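You operate a simulated robot arm through the tools that you are given. There is no shell and no other tool. Be economical: measure what you need, move in short steps, check, and stop when the job is done.

Carry out the task below with a simulated robot arm. There is one attempt and no reset: what you move stays moved.

## Task
Put the button scoop on top of the gold serving tray.
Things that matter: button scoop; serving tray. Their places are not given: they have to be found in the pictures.

The check looks at the end state, three seconds after you hand in, the way a careful person would. Anything else that was tipped, shoved, dropped, spilled or broken makes it a failure.

## Robot
A 7-joint arm with a two-finger parallel gripper, fixed in place. Base frame: the origin is at the foot of the arm, x ahead of it, y to its left, z up; the work surface is at about z = 800. Lengths are in mm, angles in rad, forces in N, time in s.
With the tool pointing down near the work surface it reaches from about 240 to 680 mm from the base axis. Its first joint turns from -1.152 to 1.152 rad. Payload 2.4 kg.
Tool frame: the origin (TCP) lies between the finger pads and is the grasp point; the fingertips stand 30 mm ahead of it; z points along the fingers, y is the line along which they close. Largest opening 94 mm; finger width 28, thickness 10; the body of the gripper, 50 by 96 mm, starts 55 mm behind the TCP.
Orientation is that of the tool frame in the base frame, as [roll, pitch, yaw] about the fixed x, y, z axes, in that order (R = Rz(yaw) Ry(pitch) Rx(roll)). With the fingers straight down and closing along the base's y, the tool's x points along the base's -x, its y along +y and its z along -z.

## Interface
- The arm moves only by the tool nudge_tool. Its argument "targets" is one flat list of numbers, 4 for each row, row after row: the shift along the base's x, y, z in mm, then the turn about the base's z in rad. In form: [dx, dy, dz, spin, dx, dy, dz, spin, ...]. A call has 1 to 8 rows; each row shifts and turns the commanded pose from where the row before left it. "gripper" is the closure, from 0 (fully open) to 1 (shut), set as the call begins (left out, the last holds). Rows are played at 5 a second. More than 50 mm and 0.15 rad between two rows, or a gripper value outside its range, and nothing of the call is played. Where a pose cannot be reached the arm comes as near as it can. A force on the tool above 40 N (or 10 N above the force at the start of the call, whichever is more), or a blocked arm, ends the call early, and 0.2 s more pass. The fingers move at their own pace (about 153 mm/s each) and stop on an object; they squeeze with about 27 N. The grip force told is the motor's: it shows also when the fingers shut on nothing. Time passes only in rows, and 0.2 s behind the last, so rows that do not move let the fingers close. The reply holds the time, the measured pose of the TCP, the force on the tool along the base axes, the opening and the grip force, in the units named above and with some noise, and new pictures: "views" is both (left out), scene, wrist or none.
- Cameras (640 x 400 px; columns grow to the right, rows downward): "scene" is fixed at [27.8, 466.8, 1445.4]; the picture's right is [-0.83, -0.55, 0.00], its down [-0.32, 0.48, -0.82] and it looks along [0.45, -0.68, -0.57] (base axes); focal length 363 px, centre (320, 200). "wrist" rides on the gripper at [76, 14, -103] in the tool frame; the picture's right is [-0.18, 0.98, 0.00], its down [-0.75, -0.14, -0.64] and it looks along [-0.63, -0.12, 0.77] (tool axes); focal length 243 px, centre (320, 200).
- measure_at(camera, pixels): for up to 12 pixels [column, row] of the newest picture of that camera ("zoom" is the newest enlarged one), the place [x, y, z] in the base frame of the surface seen there, good to about 2 mm. No time passes.
- inspect(camera, box): a new picture of the part [left, top, right, bottom] of that camera's present view, enlarged. No time passes.
- job_done(): hands the job in; it is judged then, once.

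Keep the steps short. Do not move on a guess: measure, check each grasp and each placing, and mend mistakes. In all there are 60 turns and 200 pictures (those below and enlarged ones count). Leave the gripper open and the arm clear of the work at the hand-in unless told otherwise, and finish with a single line.

The tools are called after "Request:" as a command line: name --argument value ..., lists and objects as JSON in quotes. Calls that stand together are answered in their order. nudge_tool: Moves the arm, as the interface text tells. Its arguments: {"type":"object","properties":{"targets":{"type":"array"},"gripper":{"type":"number"},"views":{"type":"string","enum":["both","scene","wrist","none"]}},"required":["targets"]} The other tools are called the same way: measure_at (camera, pixels) gives the place of the surface under pixels of a picture; inspect (camera, box) takes an enlarged picture of a part of a camera's view; job_done () hands the job in.

At the start:

```text
time: 0.0
eef_pos: [441.6, -35.1, 1067.4]
orientation: [-3.141, 0.0, 3.142]
wrist_force: [1.3, -0.7, 0.0]
width: 94.0
gripper_force: 0.1
```

scene: 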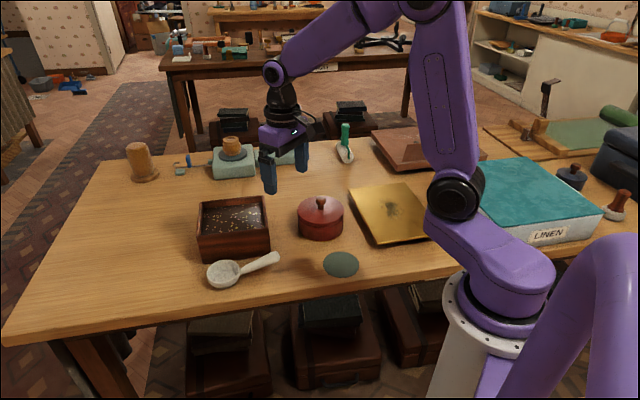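
wrist: 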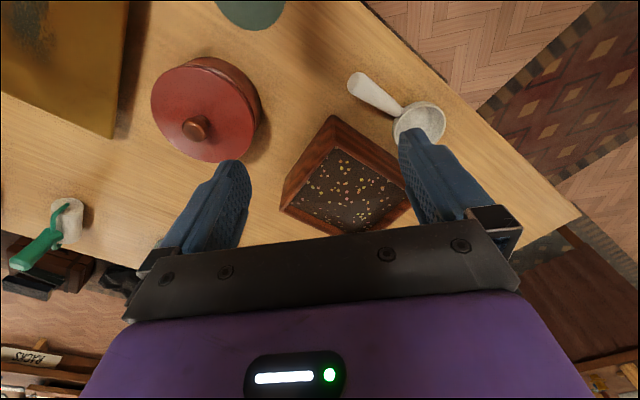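

I see a white scoop beside a box of small bits at scene (240,268), a green-handled scoop at (345,145), and a gold tray at (390,213). I'll look closer at each.

Request:
inspect --camera "scene" --box '[180, 180, 300, 300]'

Request:
inspect --camera "scene" --box '[300, 110, 460, 250]'

Request:
measure_at --camera "scene" --pixels '[[222, 270], [208, 272], [236, 275], [245, 268], [260, 262], [277, 255], [375, 205], [350, 188], [400, 183], [385, 247], [428, 235], [345, 155]]'

```text
3.33 times, centred on (240, 240) of scene
```

zoom: 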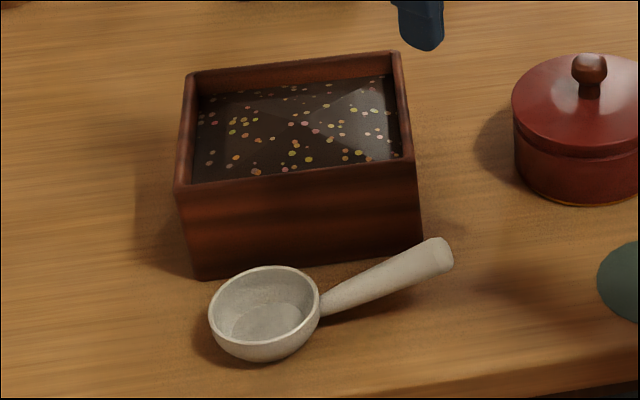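

```text
2.86 times, centred on (380, 180) of scene
```

zoom: 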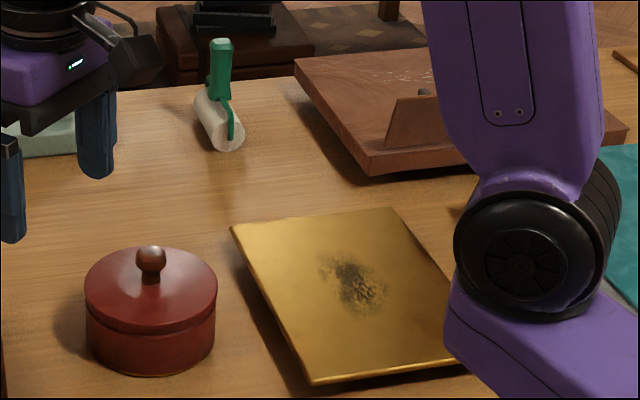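

```text
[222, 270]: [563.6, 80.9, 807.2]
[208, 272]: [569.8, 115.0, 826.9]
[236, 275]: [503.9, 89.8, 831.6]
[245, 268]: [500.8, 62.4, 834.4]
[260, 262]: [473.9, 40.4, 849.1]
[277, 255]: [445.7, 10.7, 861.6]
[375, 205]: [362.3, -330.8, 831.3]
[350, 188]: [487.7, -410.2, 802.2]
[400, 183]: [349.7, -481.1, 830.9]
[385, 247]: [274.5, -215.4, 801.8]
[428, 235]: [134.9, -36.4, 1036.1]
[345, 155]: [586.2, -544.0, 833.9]
```

The green item is a lint roller, so the white scoop is the one to move. I'll measure the scoop, the box and the tray more finely.

Request:
measure_at --camera "wrist" --pixels '[[355, 78], [366, 86], [380, 98], [392, 108], [372, 103], [385, 92], [402, 112], [420, 108], [440, 118], [332, 118], [408, 170], [290, 180]]'

Request:
measure_at --camera "scene" --pixels '[[353, 190], [380, 238], [365, 200], [395, 190], [390, 210], [410, 200], [405, 235], [420, 225], [371, 225], [320, 203], [340, 225], [412, 190]]'

Request:
inspect --camera "wrist" --box '[270, 50, 470, 250]'

```text
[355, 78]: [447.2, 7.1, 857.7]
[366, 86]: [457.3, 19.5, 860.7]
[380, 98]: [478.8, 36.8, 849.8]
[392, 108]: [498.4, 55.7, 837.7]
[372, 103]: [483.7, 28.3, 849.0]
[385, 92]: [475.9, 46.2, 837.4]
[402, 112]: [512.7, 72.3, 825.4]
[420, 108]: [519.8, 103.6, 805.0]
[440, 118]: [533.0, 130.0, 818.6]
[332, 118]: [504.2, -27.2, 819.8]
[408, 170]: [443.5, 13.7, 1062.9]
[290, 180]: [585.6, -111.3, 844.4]
```

```text
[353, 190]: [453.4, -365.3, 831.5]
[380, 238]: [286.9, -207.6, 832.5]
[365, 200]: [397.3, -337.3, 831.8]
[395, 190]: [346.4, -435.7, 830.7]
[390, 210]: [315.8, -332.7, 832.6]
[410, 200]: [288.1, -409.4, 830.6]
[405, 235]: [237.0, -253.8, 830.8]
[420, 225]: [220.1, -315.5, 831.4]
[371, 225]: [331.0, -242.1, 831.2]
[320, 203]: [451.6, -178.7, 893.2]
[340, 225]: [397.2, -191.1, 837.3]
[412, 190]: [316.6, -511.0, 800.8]
```

```text
2.00 times, centred on (370, 150) of wrist
```

zoom: 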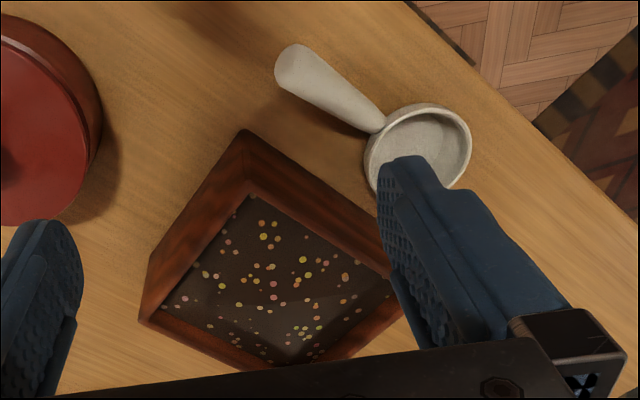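

Tray top is flat at z≈831, centred near (316,-343). The handle runs from (447,7,858) down to about (510,70,830). I'll measure the box rim nearest the scoop, for finger clearance, and refine the neck.

Request:
measure_at --camera "zoom" --pixels '[[245, 136], [300, 180], [350, 222], [378, 245], [300, 85], [340, 92], [320, 107], [350, 118], [372, 121], [365, 160], [425, 106], [468, 150]]'

```text
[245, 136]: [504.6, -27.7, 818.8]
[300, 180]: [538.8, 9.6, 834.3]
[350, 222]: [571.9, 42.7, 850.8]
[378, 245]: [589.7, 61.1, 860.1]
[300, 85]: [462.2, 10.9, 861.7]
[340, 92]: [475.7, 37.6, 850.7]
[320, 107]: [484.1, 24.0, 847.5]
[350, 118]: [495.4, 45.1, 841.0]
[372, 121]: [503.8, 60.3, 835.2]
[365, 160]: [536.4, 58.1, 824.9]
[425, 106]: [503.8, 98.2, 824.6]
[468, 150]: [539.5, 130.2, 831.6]
```

The wall is parallel to the handle and about 63 mm away, so a partly closed gripper fits. I'll go above (496,51) at z≈950 with a 0.80 rad turn and an opening of about 66 mm.

Request:
nudge_tool --targets '[9.07, 14.35, -19.6, 0.1333, 9.07, 14.35, -19.6, 0.1333, 9.07, 14.35, -19.6, 0.1333, 9.07, 14.35, -19.6, 0.1333, 9.07, 14.35, -19.6, 0.1333, 9.07, 14.35, -19.6, 0.1333, 0, 0, 0, 0]' --gripper 0.3

```text
time: 1.6
eef_pos: [496.6, 51.7, 948.8]
orientation: [3.141, -0.001, -2.339]
wrist_force: [0.4, -0.4, 0.1]
width: 65.9
gripper_force: 0.1
```

scene: 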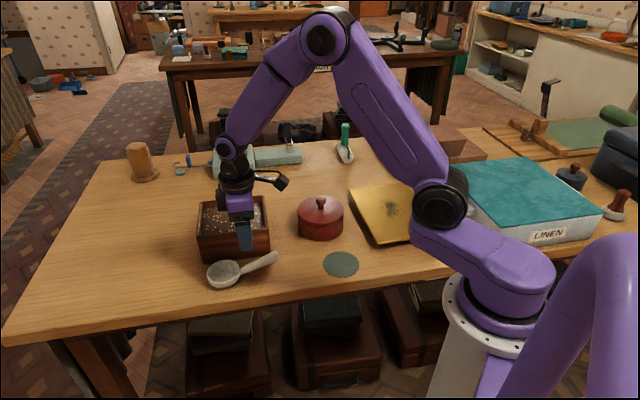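
wrist: 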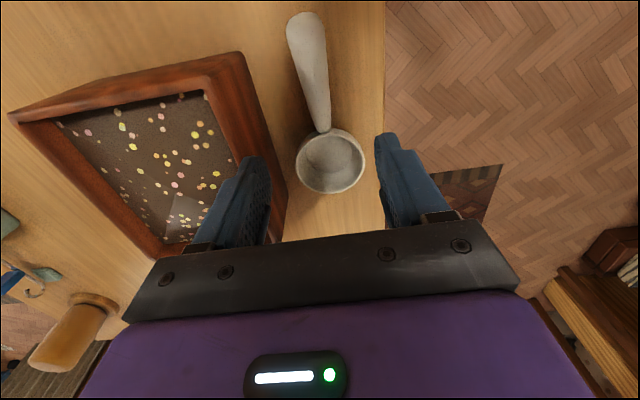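

The tool sits over the handle. The left finger looks near the box, so I'll re-measure the rim and handle from this view.

Request:
measure_at --camera "wrist" --pixels '[[240, 60], [250, 100], [265, 150], [283, 190], [288, 25], [325, 25], [303, 80], [328, 80], [315, 128], [330, 128], [297, 165], [364, 160]]'

```text
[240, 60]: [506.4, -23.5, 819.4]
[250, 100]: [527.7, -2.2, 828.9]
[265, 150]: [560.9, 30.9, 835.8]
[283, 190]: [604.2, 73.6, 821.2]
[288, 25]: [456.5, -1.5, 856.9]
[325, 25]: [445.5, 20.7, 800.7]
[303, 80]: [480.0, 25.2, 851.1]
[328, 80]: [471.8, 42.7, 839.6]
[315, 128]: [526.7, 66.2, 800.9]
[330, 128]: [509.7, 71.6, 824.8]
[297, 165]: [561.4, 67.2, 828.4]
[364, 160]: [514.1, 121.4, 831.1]
```

Clearance is confirmed: the wall is about 62 mm from the handle line and the finger's outer face about 43 mm. I'll descend to z≈838.

Request:
nudge_tool --targets '[0, 1, -22, 0, 0, 1, -22, 0, 0, 0, -22, 0, 0, 0, -22, 0, 0, 0, -22, 0, 0, 0, 0, 0]'

```text
time: 3.0
eef_pos: [495.6, 50.7, 839.9]
orientation: [3.141, -0.002, -2.34]
wrist_force: [0.2, 0.3, -0.3]
width: 65.6
gripper_force: 0.1
```

scene: 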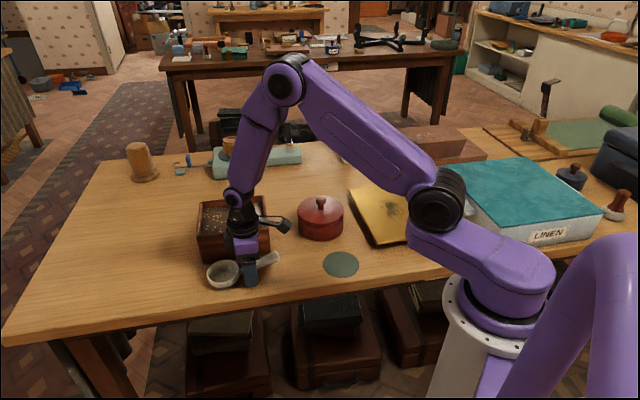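
wrist: 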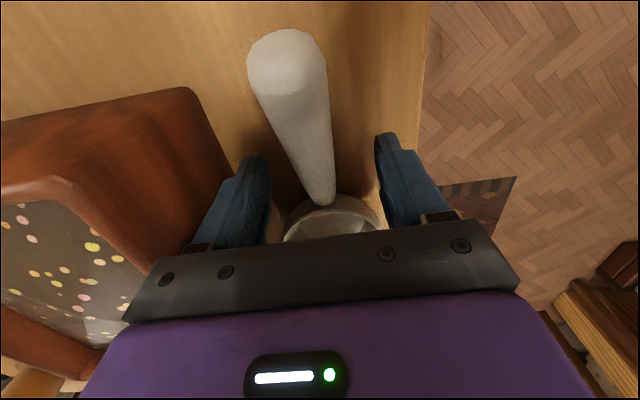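

The fingers straddle the handle just before the bowl, and nothing is touching. I'll close in place.

Request:
nudge_tool --targets '[0, 0, 0, 0, 0, 0, 0, 0, 0, 0, 0, 0, 0, 0, 0, 0]' --gripper 1

```text
time: 4.0
eef_pos: [495.6, 51.9, 840.1]
orientation: [3.141, 0.0, -2.341]
wrist_force: [0.1, 0.1, 0.2]
width: 26.1
gripper_force: 27.1
```

scene: 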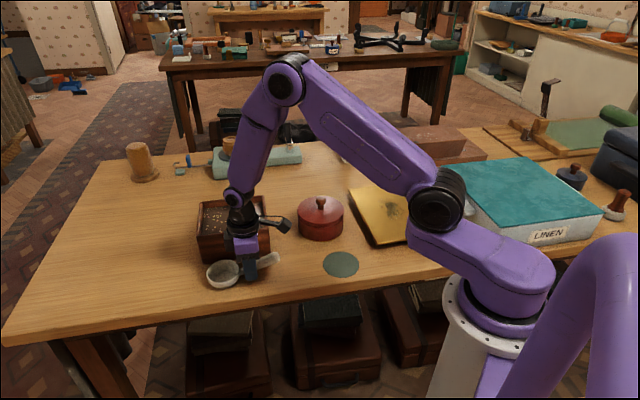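
wrist: 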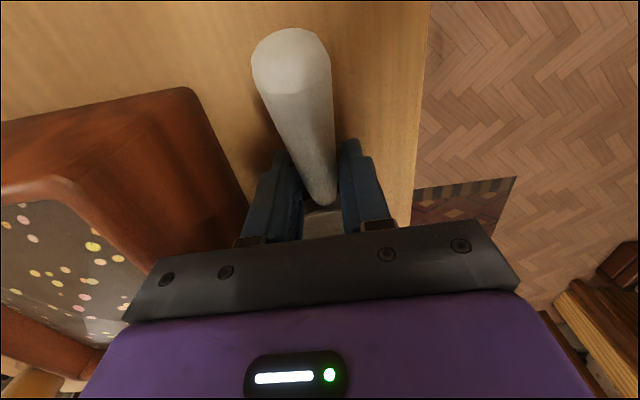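

The grip holds at 26 mm and 27 N. I'll lift slowly, straight up.

Request:
nudge_tool --targets '[0, 0, 10, 0, 0, 0, 15, 0, 0, 0, 20, 0, 0, 0, 20, 0, 0, 0, 25, 0, 0, 0, 20, 0, 0, 0, 0, 0]'

```text
time: 5.6
eef_pos: [496.2, 52.9, 950.1]
orientation: [-3.14, -0.001, -2.34]
wrist_force: [-0.1, 0.3, -1.1]
width: 26.1
gripper_force: 27.1
```

scene: 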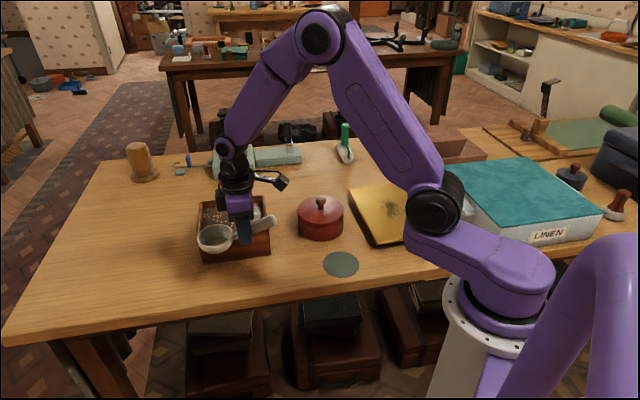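
wrist: 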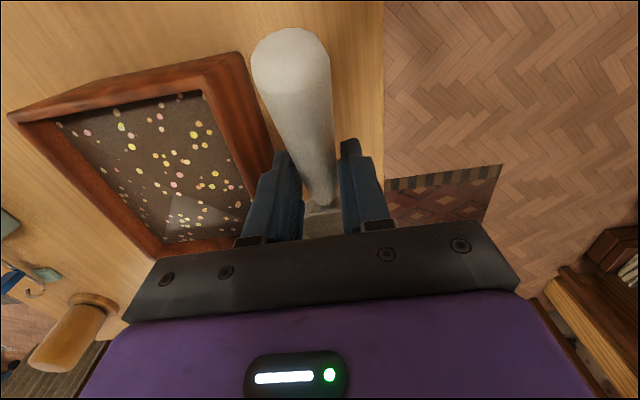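

The scoop hangs unchanged in the grip. I'll carry it toward the tray at z≈985, turning as I go.

Request:
nudge_tool --targets '[0, 0, 35, 0, -13.8, -27.4, 0, -0.1107, -13.8, -27.4, 0, -0.1107, -13.8, -27.4, 0, -0.1107, -13.8, -27.4, 0, -0.1107, -13.8, -27.4, 0, -0.1107, -13.8, -27.4, 0, -0.1107, -13.8, -27.4, 0, -0.1107]'

Request:
nudge_tool --targets '[-13.8, -27.4, 0, -0.1107, -13.8, -27.4, 0, -0.1107, -13.8, -27.4, 0, -0.1107, -13.8, -27.4, 0, -0.1107, -13.8, -27.4, 0, -0.1107, -13.8, -27.4, 0, -0.1107, -13.8, -27.4, 0, -0.1107, 0, 0, 0, 0]'

```text
time: 7.4
eef_pos: [400.1, -137.4, 987.9]
orientation: [-3.141, 0.0, -3.117]
wrist_force: [-0.5, -0.6, -0.8]
width: 24.1
gripper_force: 27.0
```

scene: 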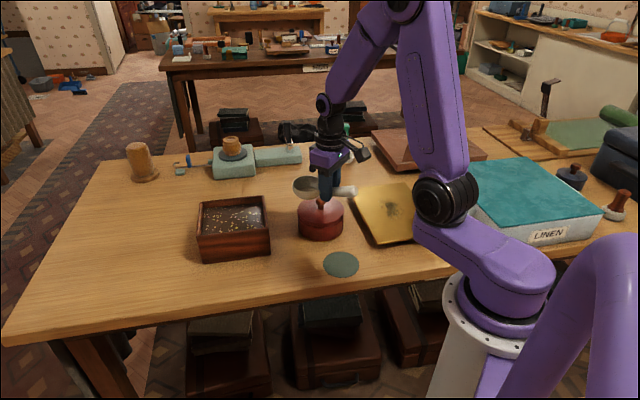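
wrist: 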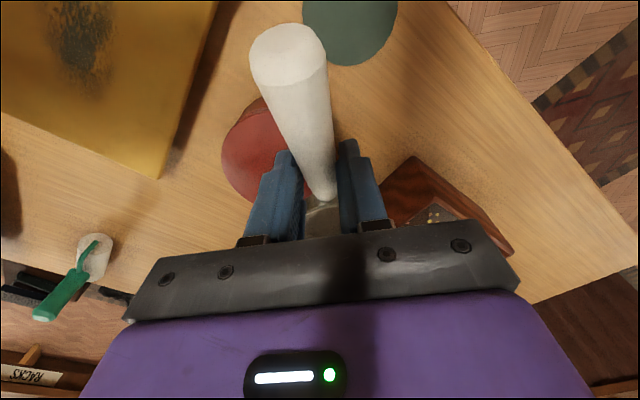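

```text
time: 9.2
eef_pos: [302.2, -331.3, 984.7]
orientation: [-3.141, 0.0, 2.392]
wrist_force: [0.5, -0.1, -0.6]
width: 24.0
gripper_force: 27.0
```

scene: 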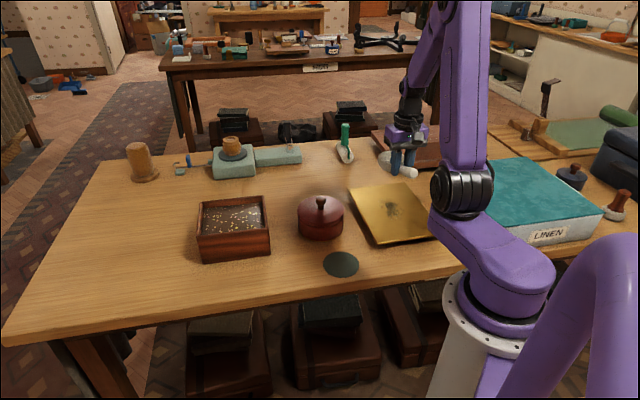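
wrist: 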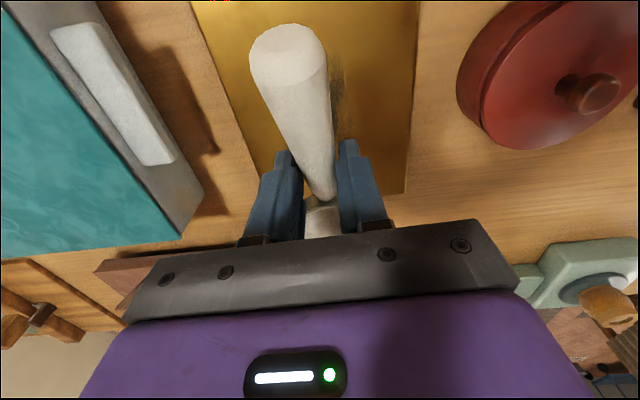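

The width went from 26 to 24 mm, so the scoop may have settled slightly. I'll measure the scoop's attitude and the tray edges from here.

Request:
inspect --camera "scene" --box '[340, 110, 460, 250]'

Request:
measure_at --camera "wrist" --pixels '[[403, 191], [415, 10], [200, 10], [225, 90], [255, 165], [350, 140], [230, 30], [285, 60], [300, 120], [320, 190], [325, 210], [190, 220]]'

Request:
measure_at --camera "scene" --pixels '[[382, 158], [390, 160], [405, 172], [415, 173], [387, 165]]'

```text
2.86 times, centred on (400, 180) of scene
```

zoom: 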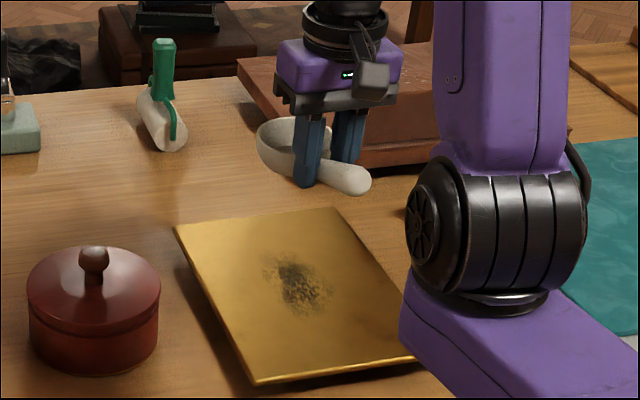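

```text
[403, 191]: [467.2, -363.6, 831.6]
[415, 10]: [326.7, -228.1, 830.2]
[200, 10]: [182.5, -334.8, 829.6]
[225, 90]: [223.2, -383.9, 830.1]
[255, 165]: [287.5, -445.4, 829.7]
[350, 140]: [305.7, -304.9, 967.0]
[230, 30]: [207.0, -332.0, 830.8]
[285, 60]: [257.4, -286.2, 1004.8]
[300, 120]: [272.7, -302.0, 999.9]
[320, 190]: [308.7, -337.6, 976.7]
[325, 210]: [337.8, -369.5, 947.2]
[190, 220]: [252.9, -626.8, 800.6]
```

```text
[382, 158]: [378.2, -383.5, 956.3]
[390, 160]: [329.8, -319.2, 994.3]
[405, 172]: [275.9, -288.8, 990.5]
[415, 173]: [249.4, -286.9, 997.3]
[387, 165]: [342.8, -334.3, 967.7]
```

The tray spans about 244 × 175 mm, and the scoop is centred over it with its attitude unchanged. Contact should come at TCP z≈871, so I'll descend to 877.

Request:
nudge_tool --targets '[0, 0, -25, 0, 0, 0, -25, 0, 0, 0, -25, 0, 0, 0, -20, 0, 0, 0, -12, 0, 0, 0, 0, 0]'

```text
time: 10.6
eef_pos: [303.1, -330.4, 877.0]
orientation: [-3.14, 0.0, 2.392]
wrist_force: [0.3, 0.2, -0.5]
width: 23.8
gripper_force: 27.6
```

scene: 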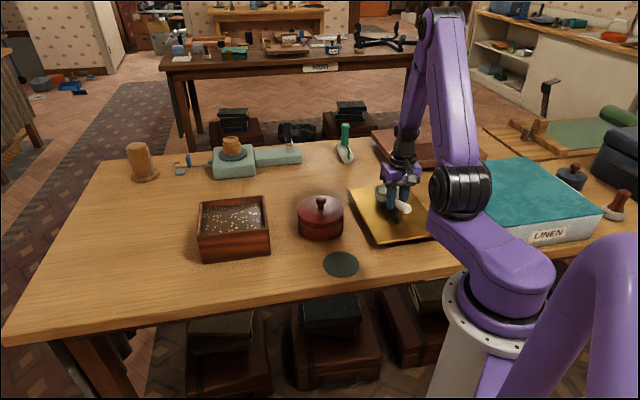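
wrist: 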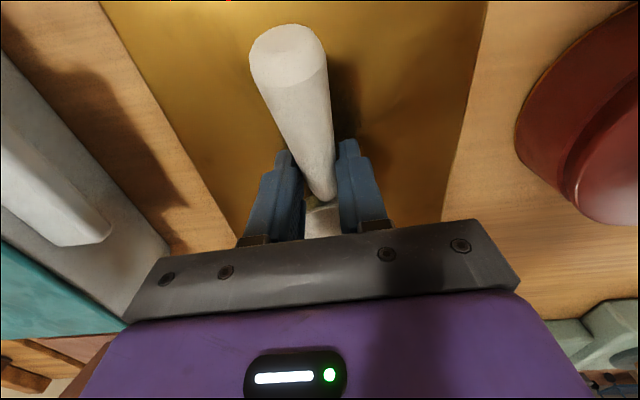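

There is no contact yet. I'll lower in 1–1.5 mm steps and watch the force.

Request:
nudge_tool --targets '[0, 0, -1.5, 0, 0, 0, -1.5, 0, 0, 0, -1, 0, 0, 0, -1, 0, 0, 0, 0, 0]' --views "none"

Request:
inspect --camera "scene" --box '[360, 160, 440, 220]'

```text
time: 11.8
eef_pos: [302.9, -330.1, 872.5]
orientation: [3.141, 0.0, 2.392]
wrist_force: [-1.7, 1.6, 4.2]
width: 23.8
gripper_force: 26.7
```

```text
6.67 times, centred on (400, 190) of scene
```

zoom: 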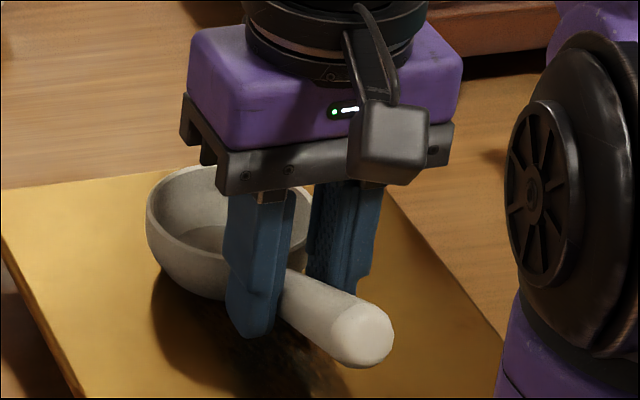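

The upward force of 4 N shows the bowl is on the tray. I'll open partway, which leaves room on both sides of the handle.

Request:
nudge_tool --targets '[0, 0, 0, 0, 0, 0, 0, 0, 0, 0, 0, 0]' --gripper 0.35

```text
time: 12.6
eef_pos: [303.8, -330.1, 873.4]
orientation: [-3.141, 0.002, 2.391]
wrist_force: [-0.3, 0.6, -0.4]
width: 61.3
gripper_force: 0.1
```

scene: 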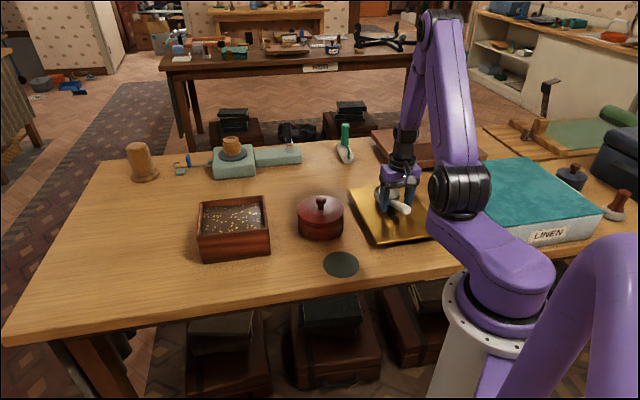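
wrist: 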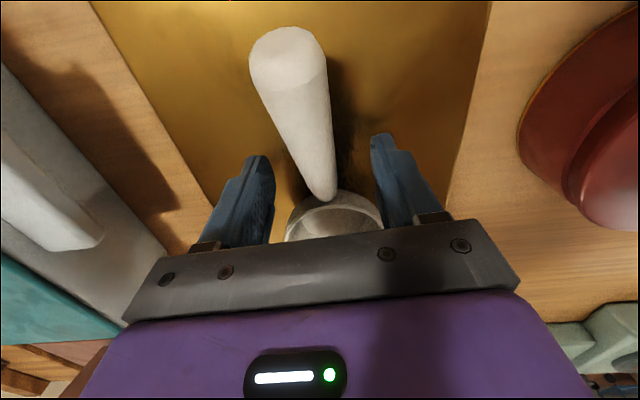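

The scoop stands free on the tray. I'll rise straight up, well clear.

Request:
nudge_tool --targets '[0, 0, 15, 0, 0, 0, 25, 0, 0, 0, 30, 0, 0, 0, 35, 0, 0, 0, 35, 0, 0, 0, 30, 0, 0, 0, 0, 0]'

Request:
nudge_tool --targets '[10, 30, 0, 0.1, 10, 30, 0, 0.1, 10, 30, 0, 0.1, 10, 30, 0, 0.1, 0, 0, 0, 0]' --gripper 0

Request:
inspect --camera "scene" --box '[340, 140, 460, 260]'

```text
time: 14.2
eef_pos: [302.6, -331.6, 1044.4]
orientation: [3.141, 0.0, 2.393]
wrist_force: [0.3, 1.3, -0.1]
width: 61.1
gripper_force: 0.1
```

scene: 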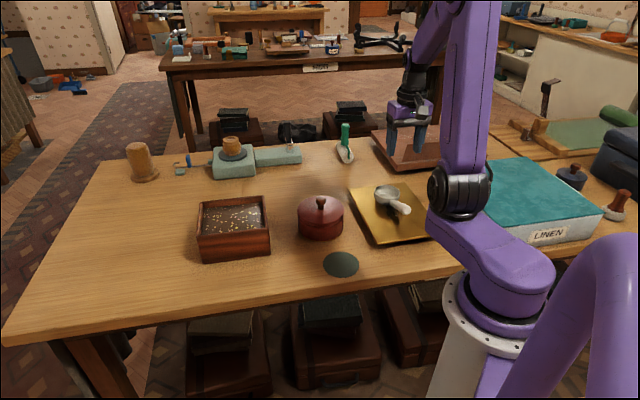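
wrist: 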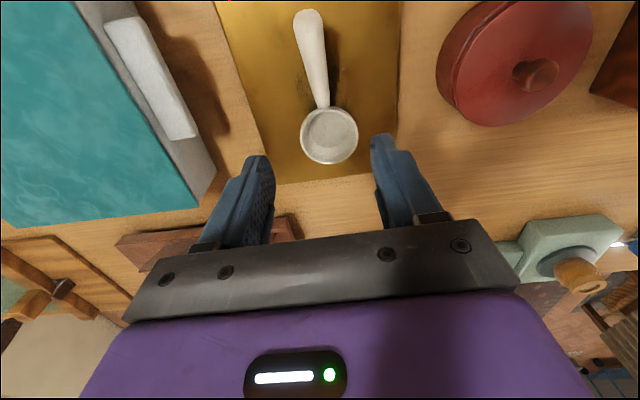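

```text
time: 15.4
eef_pos: [343.5, -210.9, 1041.8]
orientation: [-3.141, -0.001, 2.794]
wrist_force: [0.0, -1.0, 0.3]
width: 94.1
gripper_force: 0.1
```

scene: 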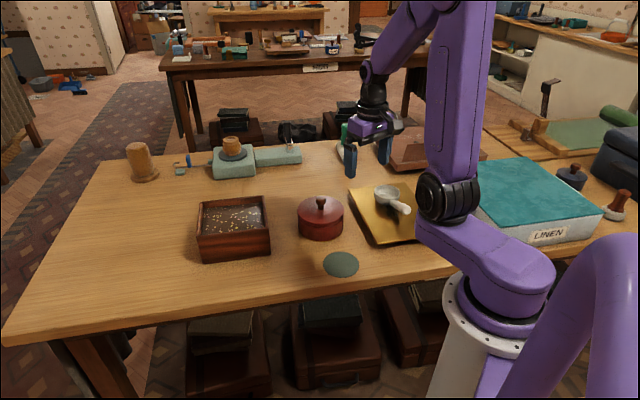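
wrist: 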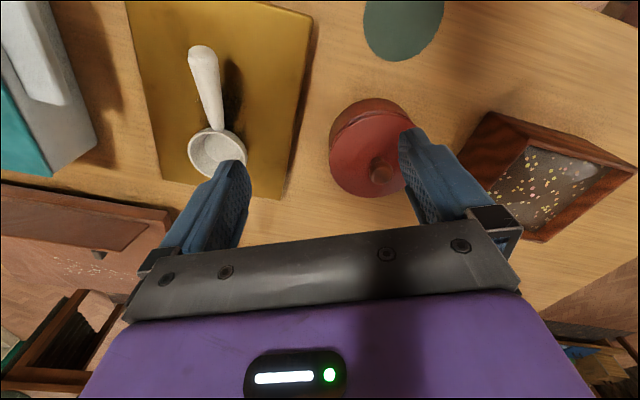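

```text
3.33 times, centred on (400, 200) of scene
```

zoom: 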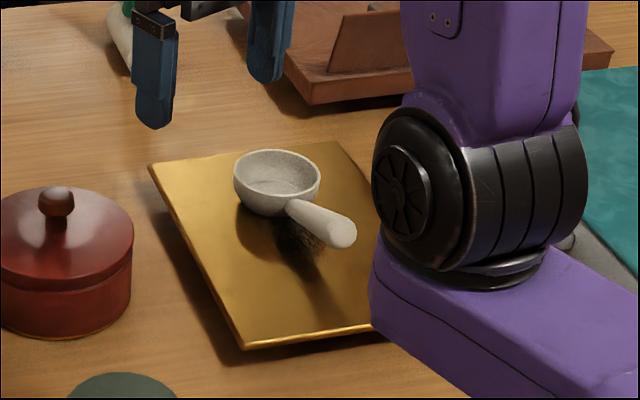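

The scoop rests upright in the middle of the tray and nothing else has moved. The gripper is open and the arm is clear, so I'll hand in.

Request:
job_done

```text
The job is handed in.
```

The button scoop is resting upright on top of the gold serving tray, nothing else was disturbed, and the job is handed in.
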